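You operate a simulated robot arm through the tools that you are given. There is no shell and no other tool. Be economical: measure what you need, move in short steps, check, and stop when the job is done.

The job below is to be done with a simulated robot arm. You get a single attempt, and the scene is never put back.

Task
Zip up the yellow case and lay it in the red tray.
Fine: Latch it in the cradle for the zip; leave the latch back.
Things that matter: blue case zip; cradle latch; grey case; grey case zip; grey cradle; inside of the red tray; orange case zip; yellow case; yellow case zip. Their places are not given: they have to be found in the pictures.

It is judged by the outcome, as a careful person would: the job done as asked, and still so three seconds after it is handed in. It fails if anything else is knocked over, pushed out of place, dropped, spilled or broken.

Robot
A 6-joint arm with a two-finger parallel gripper, fixed in place. Base frame: the origin is at the foot of the arm, x ahead of it, y to its left, z up; the work surface is at about z = 0.8. Units: m, rad, N and s.
With the tool pointing down near the work surface it reaches from about 0.24 to 0.64 m from the base axis. Its first joint turns from -1.152 to 1.152 rad. Payload 2.7 kg.
Tool frame: the origin (TCP) lies between the finger pads and is the grasp point; the fingertips stand 0.023 m ahead of it; z points along the fingers, y is the line along which they close. Largest opening 0.094 m; finger width 0.038, thickness 0.01; the body of the gripper, 0.054 by 0.096 m, starts 0.039 m behind the TCP.
Orientation is that of the tool frame in the base frame, as [roll, pitch, yaw] about the fixed x, y, z axes, in that order (R = Rz(yaw) Ry(pitch) Rx(roll)). With the fingers straight down and closing along the base's y, the tool's x points along the base's -x, its y along +y and its z along -z.

Tools
- The arm moves only by the tool nudge_tool. Its arguments are lists of equal length, an entry for each row: "delta_pos": the shift along the tool's x, y, z in units of 200 mm (1.0 is 200 mm), a list of three; "angular": the turn, a rotation vector about the tool's x, y, z in units of 60 degrees (1.0 is 60 degrees), a list of three; "jaw": the closure, from 0 (fully open) to 1 (shut). In form: {"delta_pos": [[dx, dy, dz], ...], "angular": [[wx, wy, wz], ...], "jaw": [jaw, ...]}. A call has 1 to 8 rows; each row is the pose to reach, as a shift and turn from the pose commanded when the call began, along the tool's axes at that moment. A call with a number of a shift or a turn outside -1 to 1 is refused whole. Rows are played at 5 a second. More than 0.05 m and 0.15 rad between two rows, or a gripper value outside its range, and nothing of the call is played. A pose out of reach is approached as far as the arm can. The call stops where the force on the tool passes 70 N (or 10 N more than at its start, if that is more) or the arm is blocked; 0.2 s more then pass. The fingers move at their own pace (about 0.045 m/s each) and stop on an object; they squeeze with about 40 N. The grip force told is the motor's: it shows also when the fingers shut on nothing. Time passes only in rows, and 0.2 s behind the last, so rows that repeat a pose let the fingers close. The reply holds the time, the measured pose of the TCP, the force on the tool along the base axes, the opening and the grip force, in the units named above and with some noise, with the torque about the TCP (base axes, N m) and any sound that the robot's microphone picked up, and new pictures: "views" is both (left out), scene, wrist or none.
- Cameras (640 x 400 px; columns grow to the right, rows downward): "scene" is fixed at [0.0782, -0.4313, 1.4066]; the picture's right is [0.75, -0.66, 0.00], its down [-0.36, -0.41, -0.84] and it looks along [0.55, 0.63, -0.55] (base axes); focal length 364 px, centre (320, 200). "wrist" rides on the gripper at [0.086, 0.016, -0.074] in the tool frame; the picture's right is [-0.18, 0.98, 0.00], its down [-0.58, -0.11, -0.81] and it looks along [-0.79, -0.15, 0.59] (tool axes); focal length 243 px, centre (320, 200).
- point_at(camera, pixels): for up to 12 pixels [column, row] of the newest picture of that camera ("zoom" is the newest enlarged one), the place [x, y, z] in the base frame of the surface seen there, good to about 0.002 m. It takes no simulated time.
- inspect(camera, box): a new picture of the part [left, top, right, bottom] of that camera's present view, enlarged. It takes no simulated time.
- close_job(): hands the job in; it is judged then, once.

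Keep the steps short. Do not move on a guess: measure, check each grasp and each placing, and mend mistakes. In all there are 80 turns and 200 pictures (those below and enlarged ones count). Leave the gripper open and the arm clear of the work at the hand-in unless told otherwise, and finish with a single line.

The tools are called as a command line: name --argument value ..., lists and objects as JSON in quotes. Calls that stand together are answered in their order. nudge_tool: Moves the arm, as the interface text tells. Its arguments: {"type":"object","properties":{"delta_pos":{"type":"array","items":{"type":"array","items":{"type":"number"}}},"angular":{"type":"array","items":{"type":"array","items":{"type":"number"}}},"jaw":{"type":"array","items":{"type":"number"}},"views":{"type":"string","enum":["both","scene","wrist","none"]}},"required":["delta_pos","angular","jaw"]} The other tools are called the same way: point_at (camera, pixels) gives the place of the surface under pixels of a picture; inspect (camera, box) takes an enlarged picture of a part of a camera's view; close_job () hands the job in.

At the start:

```text
time: 0.0
tool_pos: [0.3927, 0.0642, 1.1302]
ee_rot: [3.141, 0.001, -3.141]
wrist_force: [-1.1, 0.6, 0.2]
torque: [0.01, 0.04, -0.02]
grip_width: 0.0939
gripper_force: 0.0
```

scene: 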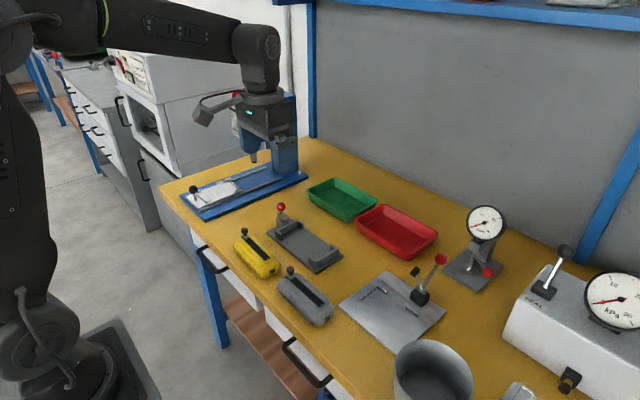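
wrist: 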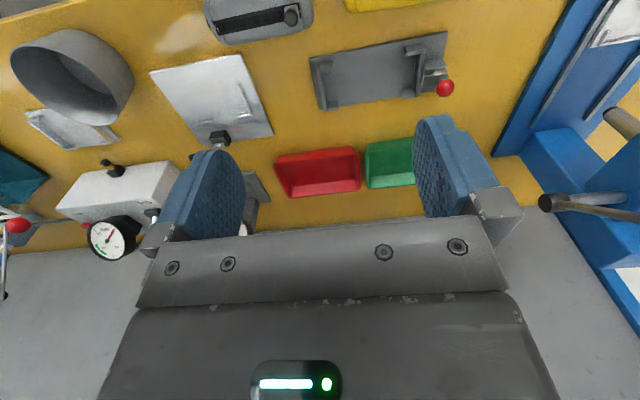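

I see the yellow case around (257,258), the grey case (305,298), the cradle (303,245) with a red-knobbed latch (281,208), and the red tray (397,230). I'll enlarge the area first.

inspect --camera "scene" --box '[220, 190, 350, 330]'

inspect --camera "wrist" --box '[180, 0, 500, 200]'

inspect --camera "scene" --box '[300, 170, 450, 264]'

```text
2.86 times, centred on (285, 260) of scene
```

zoom: 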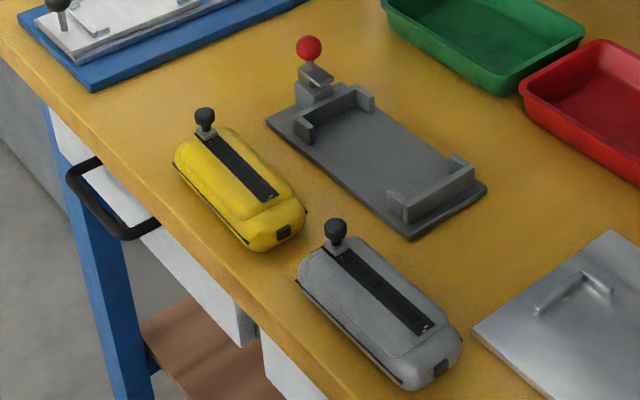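

```text
2.00 times, centred on (340, 100) of wrist
```

zoom: 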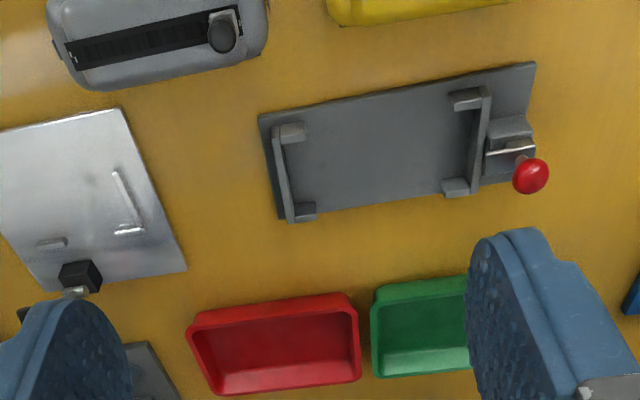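

```text
4.26 times, centred on (375, 217) of scene
```

zoom: 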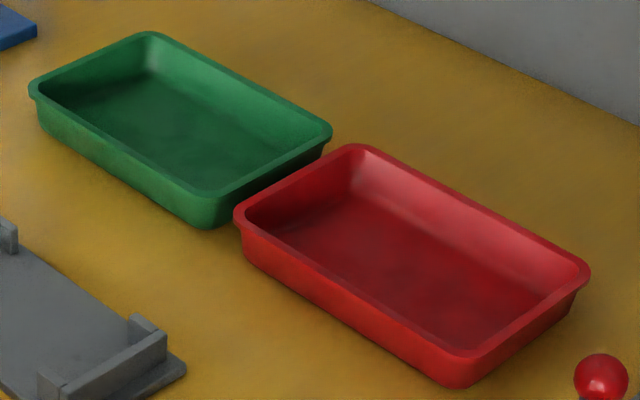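

Next I'll take finer zooms of the case and cradle so I can measure them.

inspect --camera "scene" --box '[225, 220, 289, 284]'

point_at --camera "zoom" --pixels '[[320, 200]]'

inspect --camera "scene" --box '[260, 195, 350, 280]'

```text
6.25 times, centred on (257, 252) of scene
```

zoom: 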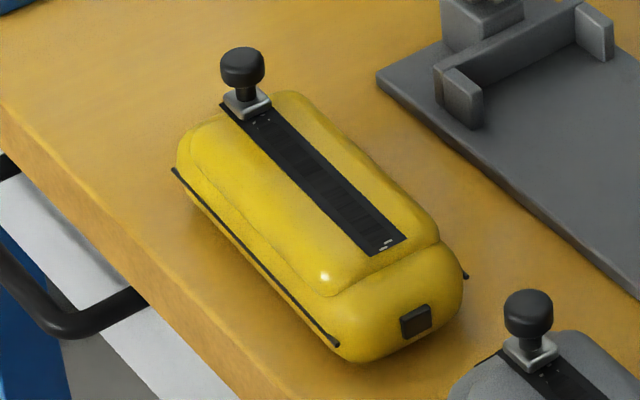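

```text
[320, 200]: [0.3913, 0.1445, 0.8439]
```

```text
4.71 times, centred on (305, 238) of scene
```

zoom: 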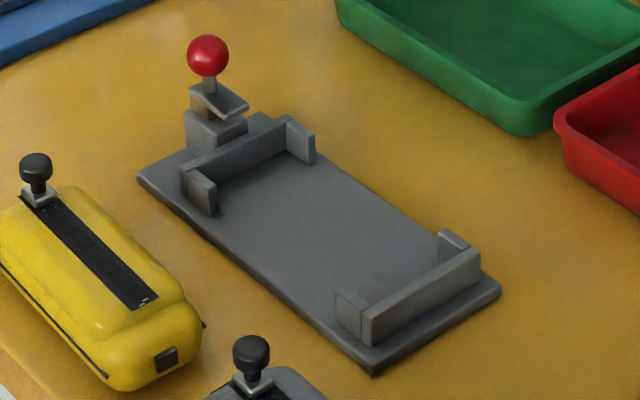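

I'll measure the cradle in this zoom, and the case through the scene picture.

point_at --camera "zoom" --pixels '[[207, 55], [208, 84], [218, 100], [215, 132], [140, 178], [372, 370], [498, 288], [199, 172], [300, 130], [361, 312], [478, 252], [290, 230]]'

point_at --camera "scene" --pixels '[[244.6, 230], [245.3, 236.5], [247, 239], [266.5, 258.5], [235, 248], [279, 264], [260, 277], [261, 239], [273, 270], [257, 248], [242, 255], [257, 272]]'

point_at --camera "scene" --pixels '[[384, 204], [357, 221], [411, 259], [437, 234], [397, 230], [375, 222], [415, 243], [384, 214], [404, 248], [294, 273], [318, 322], [333, 310]]'

```text
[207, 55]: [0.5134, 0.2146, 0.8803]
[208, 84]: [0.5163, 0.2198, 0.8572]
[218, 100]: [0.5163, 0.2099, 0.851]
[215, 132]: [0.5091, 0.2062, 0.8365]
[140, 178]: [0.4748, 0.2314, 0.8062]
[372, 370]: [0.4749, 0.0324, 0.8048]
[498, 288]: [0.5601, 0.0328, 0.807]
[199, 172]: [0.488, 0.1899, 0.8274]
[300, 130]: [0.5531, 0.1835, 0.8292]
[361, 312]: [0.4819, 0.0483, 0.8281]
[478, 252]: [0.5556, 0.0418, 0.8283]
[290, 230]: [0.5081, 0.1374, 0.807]
```

```text
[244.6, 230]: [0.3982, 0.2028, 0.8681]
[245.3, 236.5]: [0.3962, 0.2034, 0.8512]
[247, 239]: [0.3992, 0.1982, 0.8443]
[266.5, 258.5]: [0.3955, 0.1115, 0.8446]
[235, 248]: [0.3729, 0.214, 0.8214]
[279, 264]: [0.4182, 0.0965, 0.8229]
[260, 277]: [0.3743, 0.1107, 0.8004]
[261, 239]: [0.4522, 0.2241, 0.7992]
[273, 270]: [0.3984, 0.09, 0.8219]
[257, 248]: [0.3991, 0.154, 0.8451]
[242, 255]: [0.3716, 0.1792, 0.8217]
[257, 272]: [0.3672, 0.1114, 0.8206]
```

```text
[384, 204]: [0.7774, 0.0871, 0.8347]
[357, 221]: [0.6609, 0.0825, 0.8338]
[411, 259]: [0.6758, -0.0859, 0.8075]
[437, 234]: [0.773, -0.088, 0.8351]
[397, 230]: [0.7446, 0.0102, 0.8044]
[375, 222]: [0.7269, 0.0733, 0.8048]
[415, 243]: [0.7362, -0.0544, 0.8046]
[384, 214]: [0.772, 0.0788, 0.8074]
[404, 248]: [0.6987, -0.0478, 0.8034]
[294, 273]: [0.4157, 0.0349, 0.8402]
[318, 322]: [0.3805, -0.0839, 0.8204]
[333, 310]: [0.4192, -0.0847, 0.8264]
```

Readings: the case lies along y (x≈0.396, y≈0.09–0.215, top 0.845) with its puller at the +y end, (0.398, 0.203). The cradle's inside runs about y 0.05–0.185. Before moving in to look at the latch, I'll check how far away the press is.

point_at --camera "scene" --pixels '[[205, 112], [262, 130], [253, 155], [305, 178], [205, 218], [285, 150], [193, 190], [268, 75]]'

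nudge_tool --delta_pos '[[-0.005, 0.12, 0.12], [-0.01, 0.25, 0.25], [-0.02, 0.4, 0.38], [-0.02, 0.53, 0.5], [-0.03, 0.67, 0.64], [-0.035, 0.78, 0.78]]' --angular '[[0, 0, 0], [0, 0, 0], [0, 0, 0], [0, 0, 0], [0, 0, 0], [0, 0, 0]]' --jaw '[0, 0, 0, 0, 0, 0]'

```text
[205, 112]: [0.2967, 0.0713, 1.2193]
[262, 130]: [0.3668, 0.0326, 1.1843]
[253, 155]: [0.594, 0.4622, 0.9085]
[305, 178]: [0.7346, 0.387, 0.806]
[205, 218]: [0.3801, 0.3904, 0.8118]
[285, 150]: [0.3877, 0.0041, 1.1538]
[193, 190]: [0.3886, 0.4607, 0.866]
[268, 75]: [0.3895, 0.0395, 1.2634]
```

```text
time: 1.4
tool_pos: [0.4026, 0.2205, 0.9717]
ee_rot: [-3.141, 0.002, -3.14]
wrist_force: [0.1, -0.2, 0.2]
torque: [0.0, -0.01, 0.02]
grip_width: 0.094
gripper_force: 0.0
```

scene: 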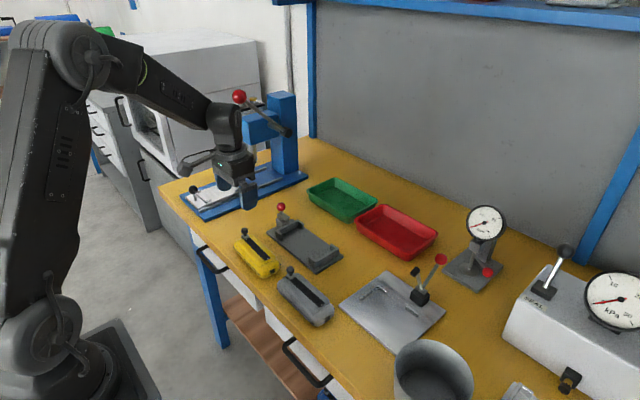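
wrist: 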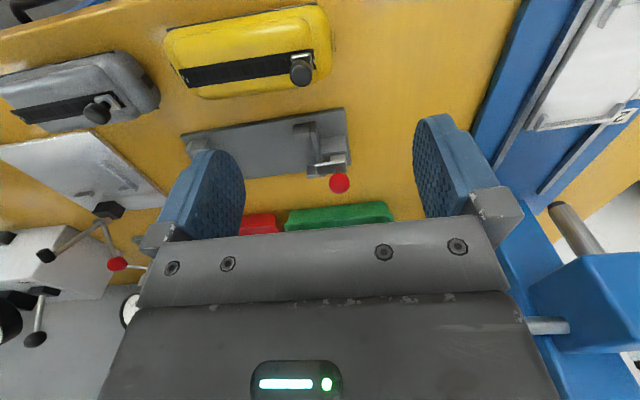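

I'll enlarge the latch in both views.

inspect --camera "wrist" --box '[270, 90, 380, 200]'

inspect --camera "scene" --box '[262, 196, 302, 232]'

inspect --camera "wrist" --box '[150, 0, 350, 110]'

```text
3.64 times, centred on (325, 145) of wrist
```

zoom: 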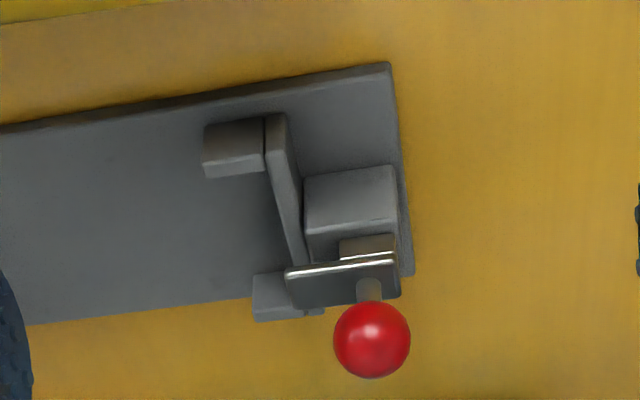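

```text
11.11 times, centred on (282, 214) of scene
```

zoom: 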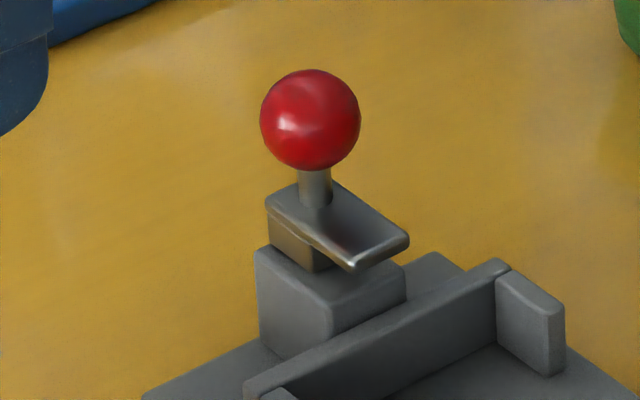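

```text
3.20 times, centred on (250, 55) of wrist
```

zoom: 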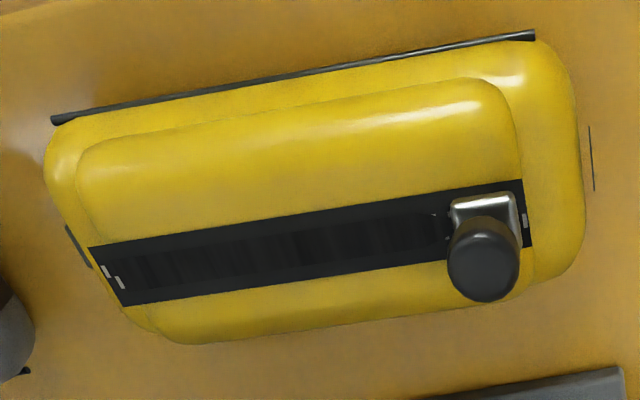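

I'll measure the case in this zoom, then the latch.

point_at --camera "zoom" --pixels '[[582, 200], [568, 250], [524, 220], [485, 207], [483, 260], [110, 280], [70, 245], [50, 150], [55, 119], [533, 35], [300, 150], [592, 160]]'

inspect --camera "wrist" --box '[270, 90, 380, 200]'

point_at --camera "zoom" --pixels '[[290, 268], [390, 258], [300, 300], [395, 290], [368, 248], [345, 248], [310, 185], [390, 175], [320, 235], [372, 340], [268, 125], [235, 135]]'

point_at --camera "wrist" --pixels '[[300, 60], [302, 75], [297, 70], [308, 72], [318, 40], [326, 60]]'

```text
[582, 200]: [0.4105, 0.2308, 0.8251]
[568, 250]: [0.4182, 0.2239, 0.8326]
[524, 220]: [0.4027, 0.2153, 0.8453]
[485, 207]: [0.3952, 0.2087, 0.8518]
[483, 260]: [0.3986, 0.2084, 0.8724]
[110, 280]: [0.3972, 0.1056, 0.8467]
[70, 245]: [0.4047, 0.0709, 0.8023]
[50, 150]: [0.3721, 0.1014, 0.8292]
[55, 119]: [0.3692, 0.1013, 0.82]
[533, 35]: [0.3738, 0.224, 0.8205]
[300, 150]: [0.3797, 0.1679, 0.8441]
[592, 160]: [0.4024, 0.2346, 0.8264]
```

```text
3.64 times, centred on (325, 145) of wrist
```

zoom: 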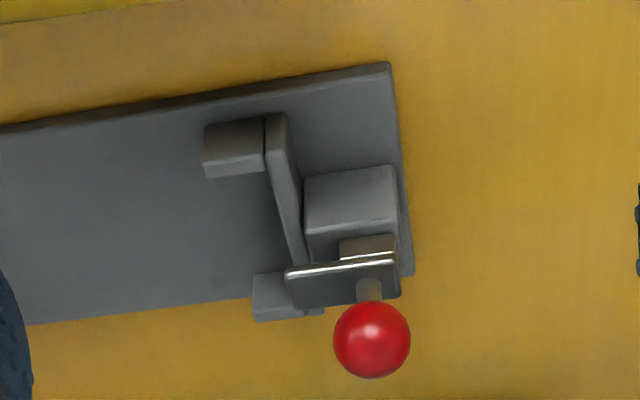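

```text
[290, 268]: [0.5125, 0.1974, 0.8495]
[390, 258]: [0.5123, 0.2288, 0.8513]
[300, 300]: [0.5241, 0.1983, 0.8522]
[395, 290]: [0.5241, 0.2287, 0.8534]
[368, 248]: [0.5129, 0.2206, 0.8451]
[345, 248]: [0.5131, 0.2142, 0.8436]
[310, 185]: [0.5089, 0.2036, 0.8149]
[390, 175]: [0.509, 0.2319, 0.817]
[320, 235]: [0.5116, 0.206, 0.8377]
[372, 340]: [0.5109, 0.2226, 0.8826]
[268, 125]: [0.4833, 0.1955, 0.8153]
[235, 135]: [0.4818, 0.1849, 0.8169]
```

```text
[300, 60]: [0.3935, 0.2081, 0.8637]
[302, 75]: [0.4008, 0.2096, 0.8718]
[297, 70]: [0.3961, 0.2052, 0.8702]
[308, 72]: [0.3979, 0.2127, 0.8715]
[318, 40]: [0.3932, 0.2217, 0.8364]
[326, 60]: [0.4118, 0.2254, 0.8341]
```

Readings: the slider latch has its tongue at y 0.1975–0.229, z≈0.85, with the knob at (0.513, 0.219, 0.882). The case centre is about (0.397, 0.160). I'll turn the tool 90° so the fingers close across the case along x, with the camera on the −y side, moving over the case as it turns.

nudge_tool --delta_pos '[[0, -0.04, 0], [0, -0.08, 0], [0, -0.12, 0], [0, -0.16, 0], [0, -0.2, 0], [0, -0.24, 0], [0, -0.28, 0], [0.015, -0.3, 0]]' --angular '[[0, 0, -0.125], [0, 0, -0.25], [0, 0, -0.375], [0, 0, -0.5], [0, 0, -0.625], [0, 0, -0.75], [0, 0, -0.875], [0, 0, -1.0]]' --jaw '[0, 0, 0, 0, 0, 0, 0, 0]' --views "none"

nudge_tool --delta_pos '[[0, 0, 0], [0, 0, 0], [0, 0, 0], [0, 0, 0], [0, 0, 0]]' --angular '[[0, 0, -0.125], [0, 0, -0.25], [0, 0, -0.375], [0, 0, -0.5], [0, 0, -0.5]]' --jaw '[0, 0, 0, 0, 0]'

```text
time: 3.2
tool_pos: [0.3968, 0.1605, 0.973]
ee_rot: [-3.141, 0.002, -2.091]
wrist_force: [-0.1, -1.0, 0.8]
torque: [0.02, -0.02, -0.01]
grip_width: 0.094
gripper_force: 0.1
```

```text
time: 4.4
tool_pos: [0.399, 0.1587, 0.9741]
ee_rot: [3.14, -0.001, -1.57]
wrist_force: [0.7, 0.2, 0.1]
torque: [0.02, 0.02, -0.04]
grip_width: 0.094
gripper_force: 0.1
```

scene: 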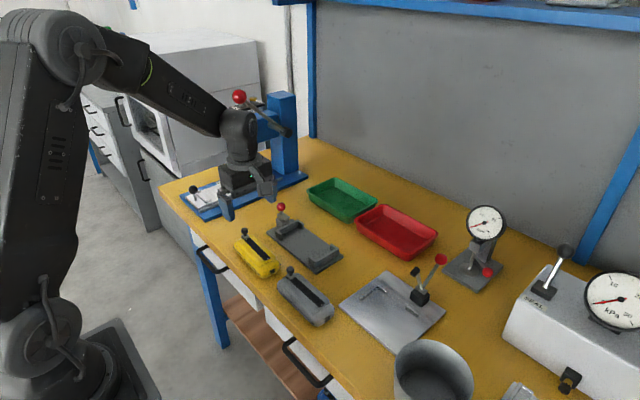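
wrist: 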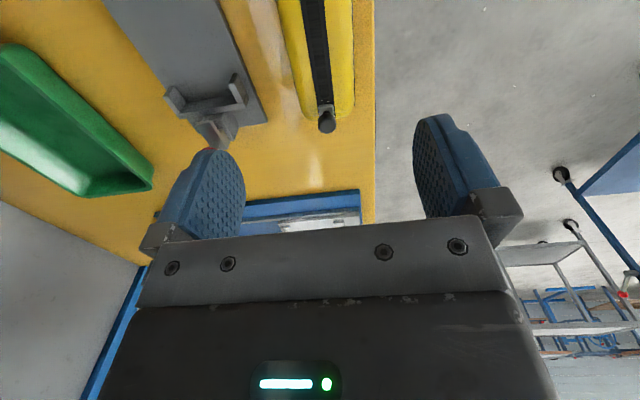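

Tool x is now base −y and tool y is base −x. I'll measure the case's side edges from this view before descending.

inspect --camera "wrist" --box '[260, 0, 380, 140]'

point_at --camera "wrist" --pixels '[[279, 10], [284, 30], [295, 75], [304, 110], [353, 20], [354, 60], [352, 100], [300, 30], [340, 60], [314, 20], [326, 60], [333, 115]]'

```text
2.86 times, centred on (320, 70) of wrist
```

zoom: 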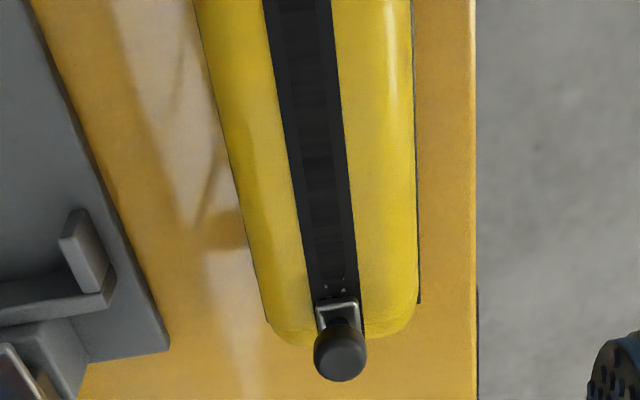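

```text
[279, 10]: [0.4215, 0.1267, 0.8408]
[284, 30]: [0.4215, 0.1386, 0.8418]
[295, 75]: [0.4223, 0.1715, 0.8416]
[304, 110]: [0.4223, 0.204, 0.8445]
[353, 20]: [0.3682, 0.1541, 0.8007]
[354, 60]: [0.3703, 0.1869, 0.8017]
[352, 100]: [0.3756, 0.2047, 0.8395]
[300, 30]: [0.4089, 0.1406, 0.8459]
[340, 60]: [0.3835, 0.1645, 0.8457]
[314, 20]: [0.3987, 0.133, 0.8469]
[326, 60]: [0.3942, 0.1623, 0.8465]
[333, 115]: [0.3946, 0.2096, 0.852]
```

The case is about 0.055 wide and centred at x≈0.396. I'll go straight down to TCP z≈0.830 with the jaws open.

nudge_tool --delta_pos '[[0, 0, 0.2], [0, 0, 0.4], [0, 0, 0.55], [0, 0, 0.65], [0, 0, 0.72], [0, 0, 0.72]]' --angular '[[0, 0, 0], [0, 0, 0], [0, 0, 0], [0, 0, 0], [0, 0, 0], [0, 0, 0]]' --jaw '[0, 0, 0, 0, 0, 0]'

```text
time: 5.8
tool_pos: [0.3974, 0.1605, 0.8301]
ee_rot: [-3.141, 0.0, -1.571]
wrist_force: [-0.1, 0.3, -0.6]
torque: [-0.01, -0.01, 0.01]
grip_width: 0.0939
gripper_force: 0.1
```

scene: 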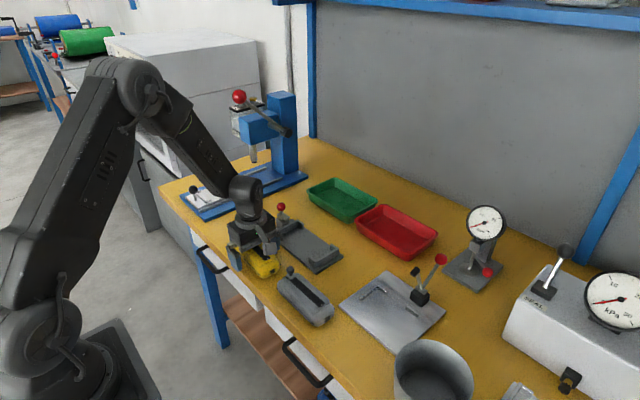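
wrist: 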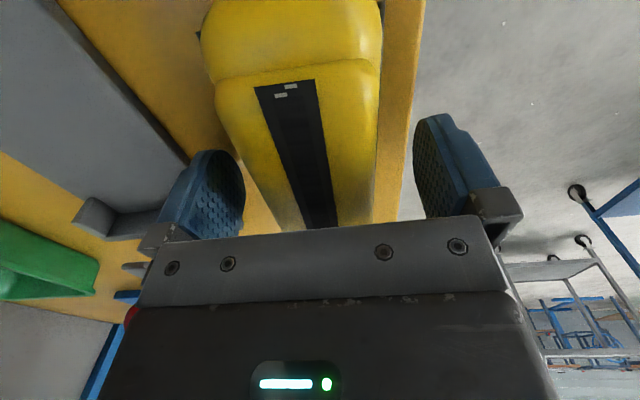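

The fingers straddle the case. Now I'll close them.

nudge_tool --delta_pos '[[0, 0, 0], [0, 0, 0], [0, 0, 0], [0, 0, 0], [0, 0, 0]]' --angular '[[0, 0, 0], [0, 0, 0], [0, 0, 0], [0, 0, 0], [0, 0, 0]]' --jaw '[0.3, 0.6, 0.8, 0.8, 0.8]'

```text
time: 7.0
tool_pos: [0.3987, 0.1616, 0.8301]
ee_rot: [-3.14, 0.001, -1.571]
wrist_force: [0.3, 0.2, -0.3]
torque: [0.03, 0.01, 0.03]
grip_width: 0.0556
gripper_force: 40.4
```

scene: 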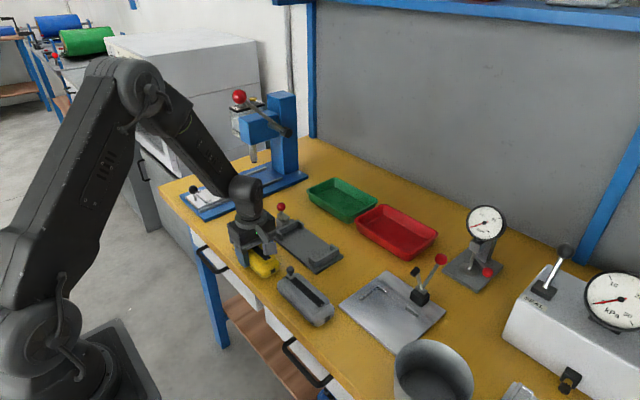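
wrist: 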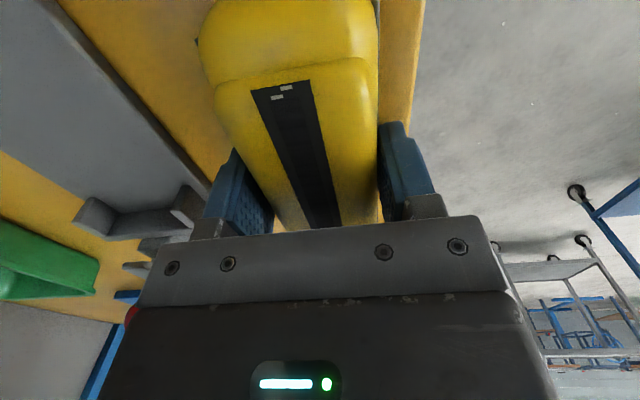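

The case is gripped at 0.0556. I'll lift it straight up 0.07.

nudge_tool --delta_pos '[[0, 0, -0.1], [0, 0, -0.2], [0, 0, -0.35], [0, 0, -0.35]]' --angular '[[0, 0, 0], [0, 0, 0], [0, 0, 0], [0, 0, 0]]' --jaw '[0.8, 0.8, 0.8, 0.8]'

inspect --camera "scene" --box '[225, 190, 355, 280]'

```text
time: 8.0
tool_pos: [0.4004, 0.1598, 0.8997]
ee_rot: [3.141, 0.001, -1.57]
wrist_force: [-0.5, 0.0, -0.7]
torque: [0.02, -0.01, 0.02]
grip_width: 0.0556
gripper_force: 40.0
```

scene: 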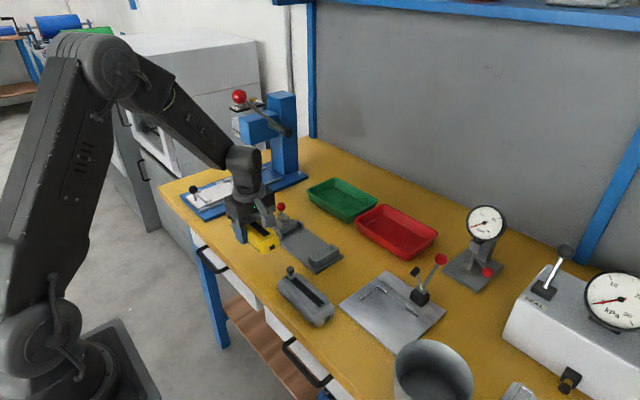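
wrist: 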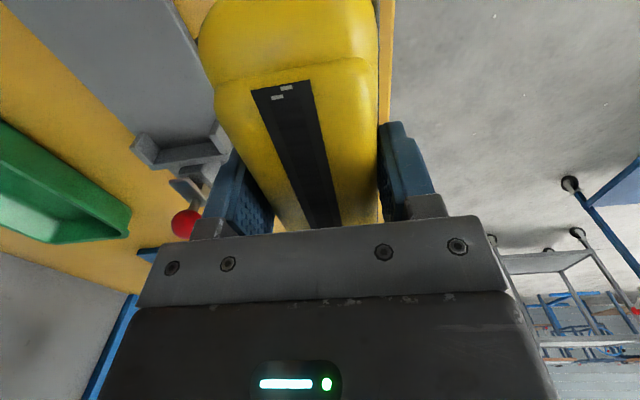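

```text
4.44 times, centred on (290, 235) of scene
```

zoom: 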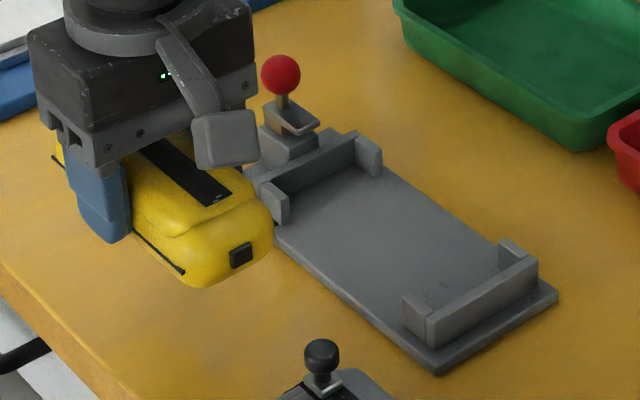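

I'll measure the case's free end, its side rails, and the cradle's inner faces.

point_at --camera "zoom" --pixels '[[241, 255], [258, 245], [225, 270], [185, 273], [320, 168], [280, 193], [281, 210], [370, 152], [430, 318], [414, 302], [510, 248], [533, 262]]'

point_at --camera "wrist" --pixels '[[145, 150], [180, 155], [220, 135], [212, 145], [150, 165], [200, 20], [290, 5], [280, 95], [290, 80], [186, 222], [180, 170]]'

```text
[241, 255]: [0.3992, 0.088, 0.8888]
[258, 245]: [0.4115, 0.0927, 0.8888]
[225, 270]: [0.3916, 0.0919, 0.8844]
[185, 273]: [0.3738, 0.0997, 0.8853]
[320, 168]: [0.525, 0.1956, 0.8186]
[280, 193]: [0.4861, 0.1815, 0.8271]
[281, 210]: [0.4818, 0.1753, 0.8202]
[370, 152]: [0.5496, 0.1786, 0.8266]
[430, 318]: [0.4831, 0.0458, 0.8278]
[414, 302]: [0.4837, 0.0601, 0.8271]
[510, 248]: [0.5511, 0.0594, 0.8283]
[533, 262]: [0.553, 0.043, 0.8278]
```

```text
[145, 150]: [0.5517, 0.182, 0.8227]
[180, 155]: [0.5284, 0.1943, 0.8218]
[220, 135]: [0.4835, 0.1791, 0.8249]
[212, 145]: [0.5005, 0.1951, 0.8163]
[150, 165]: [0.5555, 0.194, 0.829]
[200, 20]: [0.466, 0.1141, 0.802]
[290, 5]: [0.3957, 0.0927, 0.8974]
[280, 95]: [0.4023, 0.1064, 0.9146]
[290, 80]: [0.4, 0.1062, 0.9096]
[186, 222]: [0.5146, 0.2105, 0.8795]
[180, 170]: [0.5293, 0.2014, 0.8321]
```

The case end is 0.071 from the TCP and the cradle centre is about (0.5178, 0.1215). I'll shift −y first, then +x, staying at this height.

nudge_tool --delta_pos '[[0.1935, 0, 0], [0.1935, -0.15, 0], [0.1935, -0.3, 0], [0.1935, -0.45, 0], [0.1935, -0.595, 0], [0.1935, -0.595, 0]]' --angular '[[0, 0, 0], [0, 0, 0], [0, 0, 0], [0, 0, 0], [0, 0, 0], [0, 0, 0]]' --jaw '[0.8, 0.8, 0.8, 0.8, 0.8, 0.8]'

inspect --camera "scene" --box '[250, 180, 360, 280]'

inspect --camera "wrist" --box '[160, 0, 480, 200]'

```text
time: 9.4
tool_pos: [0.5176, 0.1202, 0.8987]
ee_rot: [3.139, 0.0, -1.57]
wrist_force: [-0.2, -1.2, -1.2]
torque: [0.01, -0.01, -0.01]
grip_width: 0.0551
gripper_force: 39.8
```

scene: 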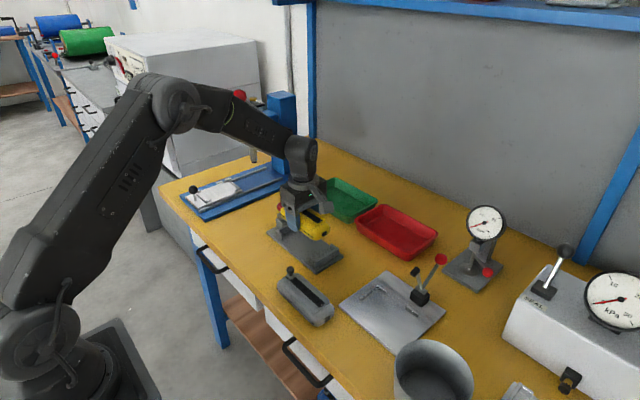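
wrist: 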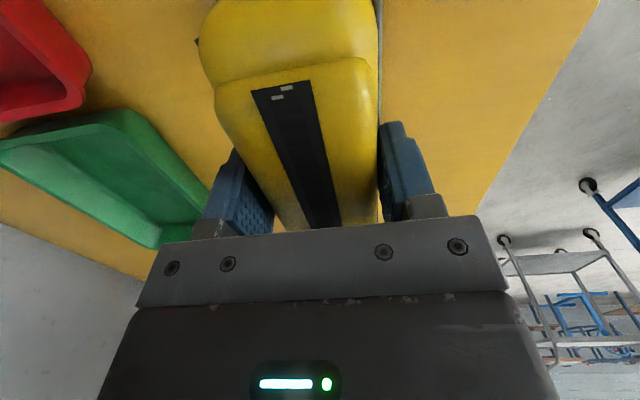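

```text
4.00 times, centred on (305, 230) of scene
```

zoom: 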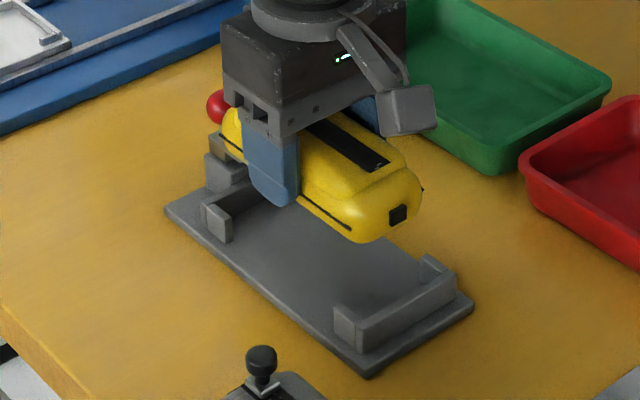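

```text
2.00 times, centred on (320, 100) of wrist
```

zoom: 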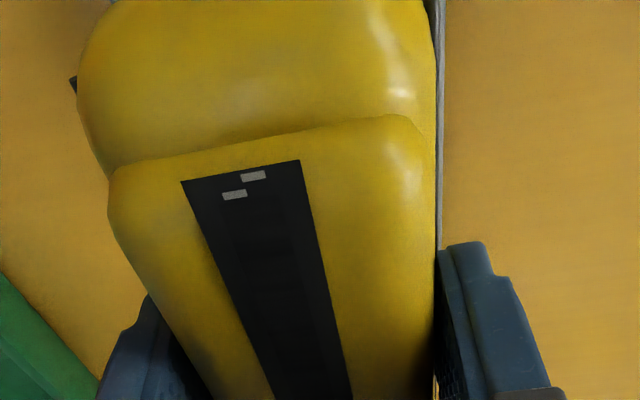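

Aligned visually. I'll lower in small increments past the wall tops (0.829), watching the force.

nudge_tool --delta_pos '[[0, 0, 0.1], [0, 0, 0.17], [0, 0, 0.21], [0, 0, 0.24], [0, 0, 0.24]]' --angular '[[0, 0, 0], [0, 0, 0], [0, 0, 0], [0, 0, 0], [0, 0, 0]]' --jaw '[0.8, 0.8, 0.8, 0.8, 0.8]' --views "scene"

inspect --camera "scene" --box '[260, 190, 350, 280]'

```text
time: 10.6
tool_pos: [0.5163, 0.1213, 0.8519]
ee_rot: [3.141, 0.0, -1.571]
wrist_force: [1.7, 0.5, -1.0]
torque: [-0.03, -0.04, -0.18]
grip_width: 0.0555
gripper_force: 40.4
```

scene: 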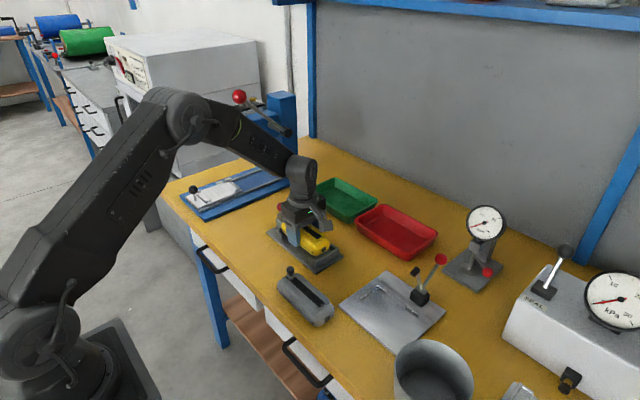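

```text
4.44 times, centred on (305, 235) of scene
```

zoom: 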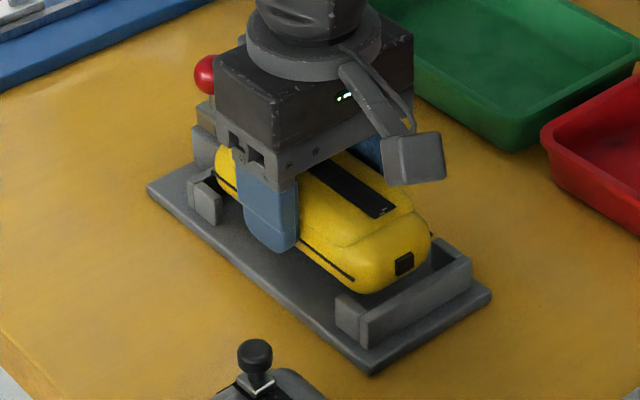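

Slight side contact on the left return (Fx +1.7 N), so I'll shift +1 mm in x and continue down.

nudge_tool --delta_pos '[[0, -0.005, 0], [0, -0.005, 0.03], [0, -0.005, 0.05], [0, -0.005, 0.065], [0, -0.005, 0.072], [0, -0.005, 0.072]]' --angular '[[0, 0, 0], [0, 0, 0], [0, 0, 0], [0, 0, 0], [0, 0, 0], [0, 0, 0]]' --jaw '[0.8, 0.8, 0.8, 0.8, 0.8, 0.8]' --views "scene"

inspect --camera "scene" --box '[260, 190, 350, 280]'

```text
time: 12.0
tool_pos: [0.517, 0.1207, 0.8375]
ee_rot: [-3.14, 0.001, -1.57]
wrist_force: [-0.2, 0.3, 1.4]
torque: [-0.11, 0.04, -0.01]
grip_width: 0.0553
gripper_force: 39.6
```

scene: 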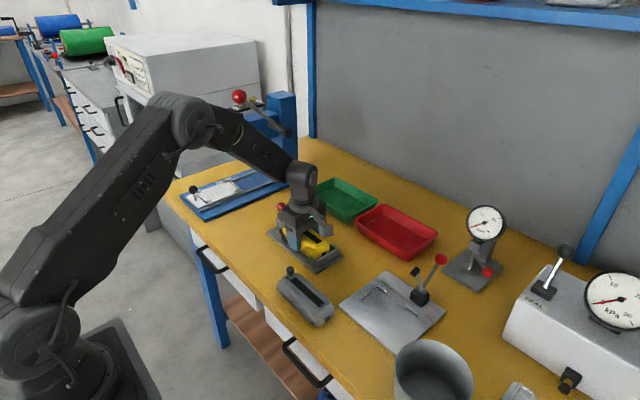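

```text
4.44 times, centred on (305, 235) of scene
```

zoom: 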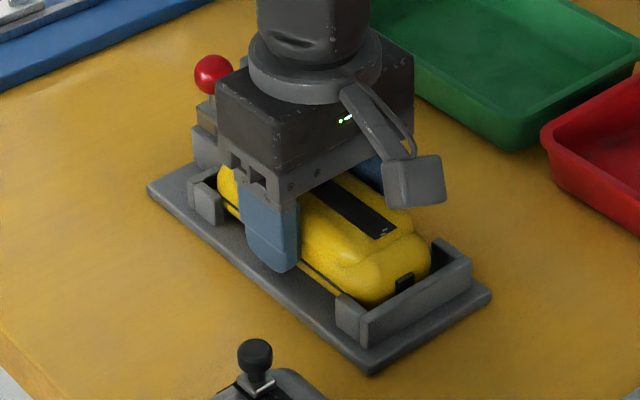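

The case is seated (z 0.8375, light contact). I'll release and rise.

nudge_tool --delta_pos '[[0, 0, 0], [0, 0, 0], [0, 0, 0], [0, 0, -0.15], [0, 0, -0.35], [0, 0, -0.55], [0, 0, -0.7], [0, 0, -0.7]]' --angular '[[0, 0, 0], [0, 0, 0], [0, 0, 0], [0, 0, 0], [0, 0, 0], [0, 0, 0], [0, 0, 0], [0, 0, 0]]' --jaw '[0.2, 0, 0, 0, 0, 0, 0, 0]'

inspect --camera "scene" --box '[260, 190, 350, 280]'

inspect --camera "wrist" --box '[240, 0, 400, 200]'

```text
time: 13.8
tool_pos: [0.5208, 0.1243, 0.9787]
ee_rot: [3.141, 0.0, -1.571]
wrist_force: [0.0, 0.7, 0.6]
torque: [0.01, 0.01, 0.0]
grip_width: 0.0938
gripper_force: 0.1
```

scene: 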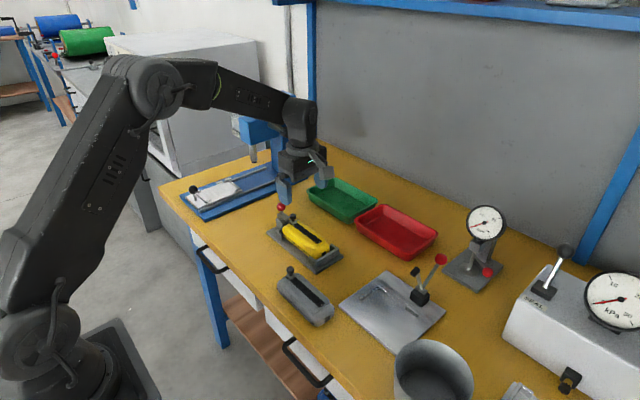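
wrist: 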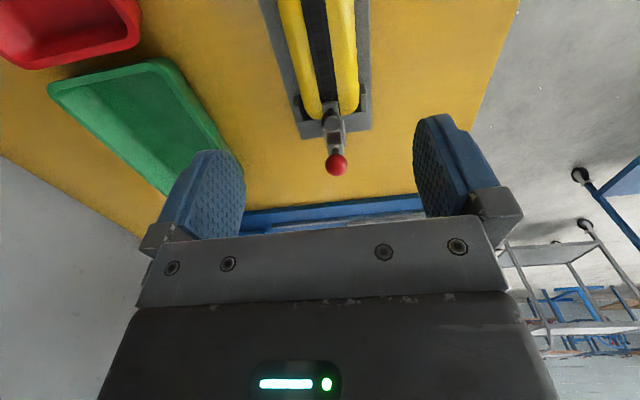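

```text
4.44 times, centred on (305, 235) of scene
```

zoom: 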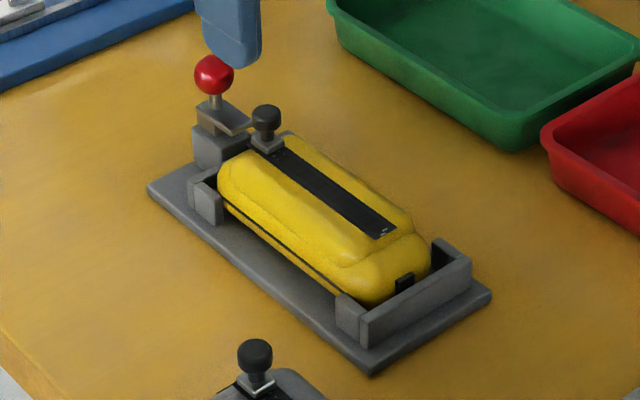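

```text
2.00 times, centred on (320, 100) of wrist
```

zoom: 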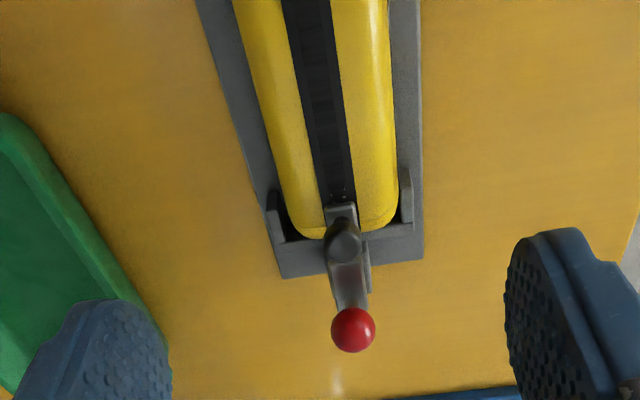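

The case is nicely seated. I'll measure the knob, tongue and puller from here before gripping the latch knob.

point_at --camera "zoom" --pixels '[[353, 330], [352, 315], [334, 330], [372, 330], [348, 300], [345, 245], [330, 215], [338, 205], [352, 212], [345, 280], [363, 275], [320, 235]]'

inspect --camera "scene" --box '[268, 195, 318, 235]'

point_at --camera "zoom" --pixels '[[157, 100], [185, 120]]'

```text
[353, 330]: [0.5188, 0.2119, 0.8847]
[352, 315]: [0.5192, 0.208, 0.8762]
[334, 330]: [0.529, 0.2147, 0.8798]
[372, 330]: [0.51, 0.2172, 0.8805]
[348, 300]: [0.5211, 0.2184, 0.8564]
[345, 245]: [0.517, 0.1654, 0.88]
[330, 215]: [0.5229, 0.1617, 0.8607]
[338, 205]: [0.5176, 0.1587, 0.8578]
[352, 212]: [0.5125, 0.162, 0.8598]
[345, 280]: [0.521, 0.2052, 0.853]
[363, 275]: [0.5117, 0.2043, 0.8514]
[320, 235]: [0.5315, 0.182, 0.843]
```

```text
10.00 times, centred on (293, 215) of scene
```

zoom: 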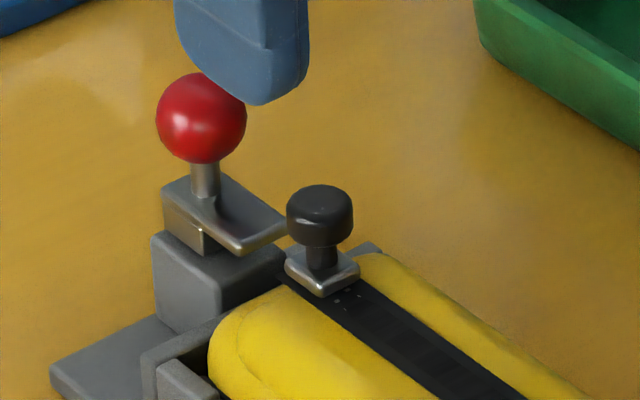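

```text
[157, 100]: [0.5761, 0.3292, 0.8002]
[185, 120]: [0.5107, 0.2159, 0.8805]
```

The knob centre is about (0.519, 0.220, 0.880). I'll move above it, then down to TCP z≈0.884 with the fingertips above the tongue.

nudge_tool --delta_pos '[[-0.17, 0, 0], [-0.33, 0, 0], [-0.4925, 0, 0], [-0.4925, 0, 0.15], [-0.4925, 0, 0.3], [-0.4925, 0, 0.4], [-0.4925, 0, 0.4675], [-0.4925, 0, 0.4675]]' --angular '[[0, 0, 0], [0, 0, 0], [0, 0, 0], [0, 0, 0], [0, 0, 0], [0, 0, 0], [0, 0, 0], [0, 0, 0]]' --jaw '[0, 0, 0, 0, 0, 0, 0, 0]' --views "scene"

inspect --camera "scene" --box '[250, 180, 340, 250]'

```text
time: 15.6
tool_pos: [0.5176, 0.2213, 0.8849]
ee_rot: [3.141, -0.001, -1.57]
wrist_force: [0.0, -0.4, -0.7]
torque: [-0.01, 0.01, -0.01]
grip_width: 0.0939
gripper_force: 0.0
```

scene: 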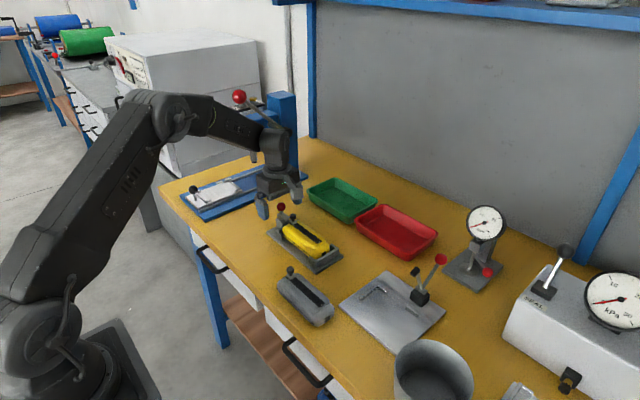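

```text
5.71 times, centred on (295, 215) of scene
```

zoom: 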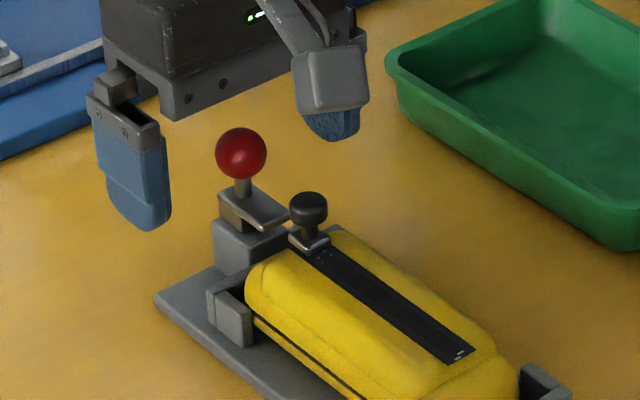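

The knob sits between the open fingers. Now I'll close on it.

nudge_tool --delta_pos '[[0, 0, 0], [0, 0, 0], [0, 0, 0], [0, 0, 0], [0, 0, 0], [0, 0, 0]]' --angular '[[0, 0, 0], [0, 0, 0], [0, 0, 0], [0, 0, 0], [0, 0, 0], [0, 0, 0]]' --jaw '[0.3, 0.6, 0.9, 1, 1, 1]' --views "none"

inspect --camera "scene" --box '[250, 180, 340, 250]'

```text
time: 17.0
tool_pos: [0.5195, 0.2202, 0.8861]
ee_rot: [-3.136, 0.002, -1.572]
wrist_force: [22.2, 0.1, -6.0]
torque: [0.14, -0.3, 0.0]
grip_width: 0.0227
gripper_force: 45.3
```

```text
5.71 times, centred on (295, 215) of scene
```

zoom: 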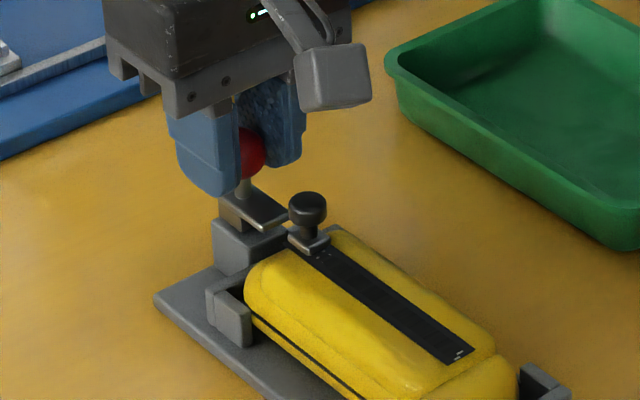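

The knob is gripped (0.0227), with a side load of 22 N in +x. I'll ease by 1.5 mm in +x, then slide 5 mm toward −y as a test.

nudge_tool --delta_pos '[[0, -0.0075, 0], [0.005, -0.0075, 0], [0.015, -0.0075, 0], [0.025, -0.0075, 0], [0.025, -0.0075, 0]]' --angular '[[0, 0, 0], [0, 0, 0], [0, 0, 0], [0, 0, 0], [0, 0, 0]]' --jaw '[1, 1, 1, 1, 1]' --views "none"

inspect --camera "scene" --box '[250, 180, 340, 250]'

```text
time: 18.2
tool_pos: [0.5193, 0.215, 0.8862]
ee_rot: [-3.14, 0.002, -1.572]
wrist_force: [11.1, 0.1, 12.3]
torque: [-0.14, -0.18, 0.05]
grip_width: 0.0225
gripper_force: 45.4
```

```text
5.71 times, centred on (295, 215) of scene
```

zoom: 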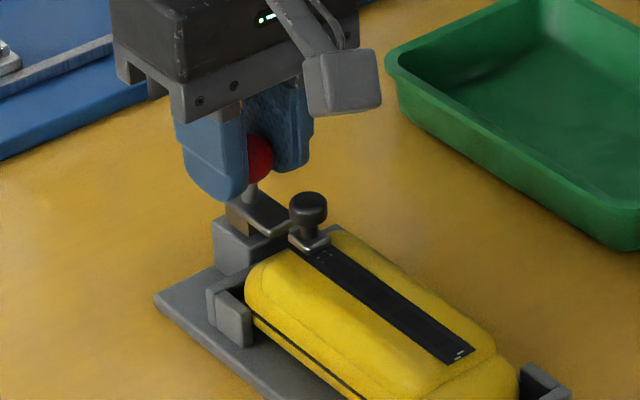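

The latch slides freely. I'll ease a little more and continue in −y until it stops.

nudge_tool --delta_pos '[[0.01, -0.005, -0.003], [0.02, -0.006, -0.003], [0.03, -0.006, -0.003], [0.04, -0.006, -0.003], [0.04, -0.006, -0.003]]' --angular '[[0, 0, 0], [0, 0, 0], [0, 0, 0], [0, 0, 0], [0, 0, 0]]' --jaw '[1, 1, 1, 1, 1]' --views "none"

inspect --camera "scene" --box '[250, 180, 340, 250]'

```text
time: 19.4
tool_pos: [0.5202, 0.2056, 0.885]
ee_rot: [3.141, 0.0, -1.571]
wrist_force: [-3.2, -2.3, 21.6]
torque: [0.26, 0.04, -0.02]
grip_width: 0.0227
gripper_force: 44.5
```

```text
5.71 times, centred on (295, 215) of scene
```

zoom: 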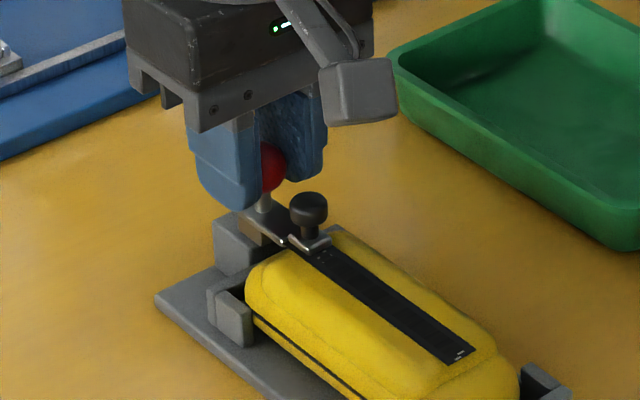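

It has moved about 14 mm and the upward load is growing. I'll relieve 1 mm upward, advance 2 mm more, and look closely.

nudge_tool --delta_pos '[[0, 0, -0.005], [0.005, 0, -0.006], [0.01, 0, -0.006], [0.01, 0, -0.006]]' --angular '[[0, 0, 0], [0, 0, 0], [0, 0, 0], [0, 0, 0]]' --jaw '[1, 1, 1, 1]' --views "none"

inspect --camera "scene" --box '[270, 195, 320, 235]'

```text
time: 20.4
tool_pos: [0.5197, 0.2034, 0.8857]
ee_rot: [-3.14, 0.0, -1.57]
wrist_force: [-6.1, 1.0, 12.3]
torque: [-0.31, 0.06, 0.0]
grip_width: 0.0225
gripper_force: 45.6
```

```text
10.00 times, centred on (295, 215) of scene
```

zoom: 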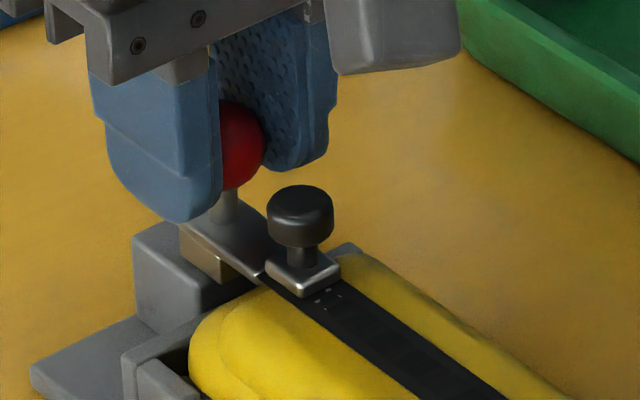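

There's still no stop and no y-resistance. I'll advance another 4 mm in small steps.

nudge_tool --delta_pos '[[0.005, 0.002, -0.002], [0.01, 0.003, -0.003], [0.015, 0.003, -0.003], [0.02, 0.003, -0.003], [0.02, 0.003, -0.003]]' --angular '[[0, 0, 0], [0, 0, 0], [0, 0, 0], [0, 0, 0], [0, 0, 0]]' --jaw '[1, 1, 1, 1, 1]' --views "none"

inspect --camera "scene" --box '[270, 195, 320, 235]'

```text
time: 21.6
tool_pos: [0.519, 0.2026, 0.8857]
ee_rot: [-3.138, 0.004, -1.568]
wrist_force: [8.8, 28.2, -8.6]
torque: [0.57, -0.09, 0.03]
grip_width: 0.0226
gripper_force: 44.8
```

```text
10.00 times, centred on (295, 215) of scene
```

zoom: 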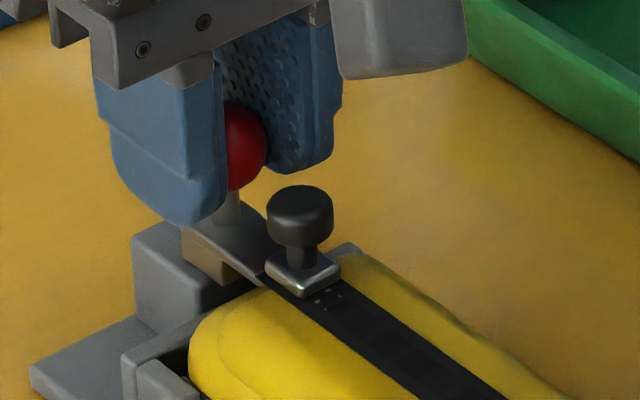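

A firm stop at y≈0.2026 (28 N), after 18 mm of travel, so the latch is forward. I'll release, rise and check it stays.

nudge_tool --delta_pos '[[-0.01, 0, 0], [-0.01, 0, 0], [-0.01, 0, 0], [-0.01, 0, 0], [-0.01, 0, -0.15], [-0.01, 0, -0.35], [-0.01, 0, -0.35]]' --angular '[[0, 0, 0], [0, 0, 0], [0, 0, 0], [0, 0, 0], [0, 0, 0], [0, 0, 0], [0, 0, 0]]' --jaw '[0.9, 0.6, 0.5, 0.5, 0.5, 0.5, 0.5]' --views "none"

inspect --camera "scene" --box '[270, 195, 320, 235]'

inspect --camera "wrist" --box '[220, 0, 420, 200]'

```text
time: 23.2
tool_pos: [0.5197, 0.201, 0.958]
ee_rot: [3.141, -0.001, -1.569]
wrist_force: [0.0, 1.3, 0.2]
torque: [-0.01, -0.01, 0.01]
grip_width: 0.047
gripper_force: 0.1
```

```text
10.00 times, centred on (295, 215) of scene
```

zoom: 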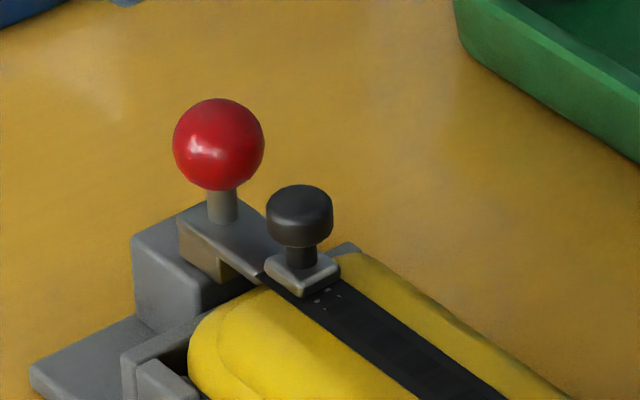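

```text
2.00 times, centred on (320, 100) of wrist
```

zoom: 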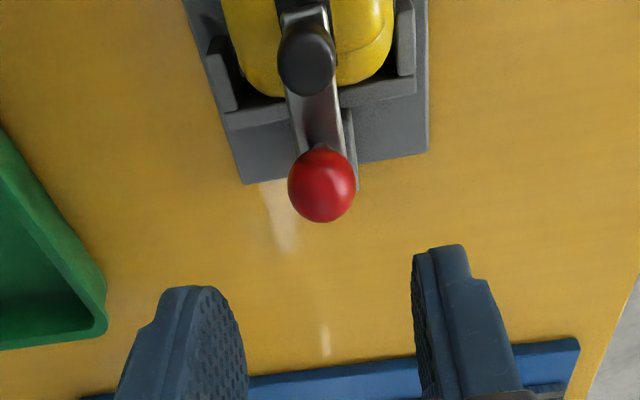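

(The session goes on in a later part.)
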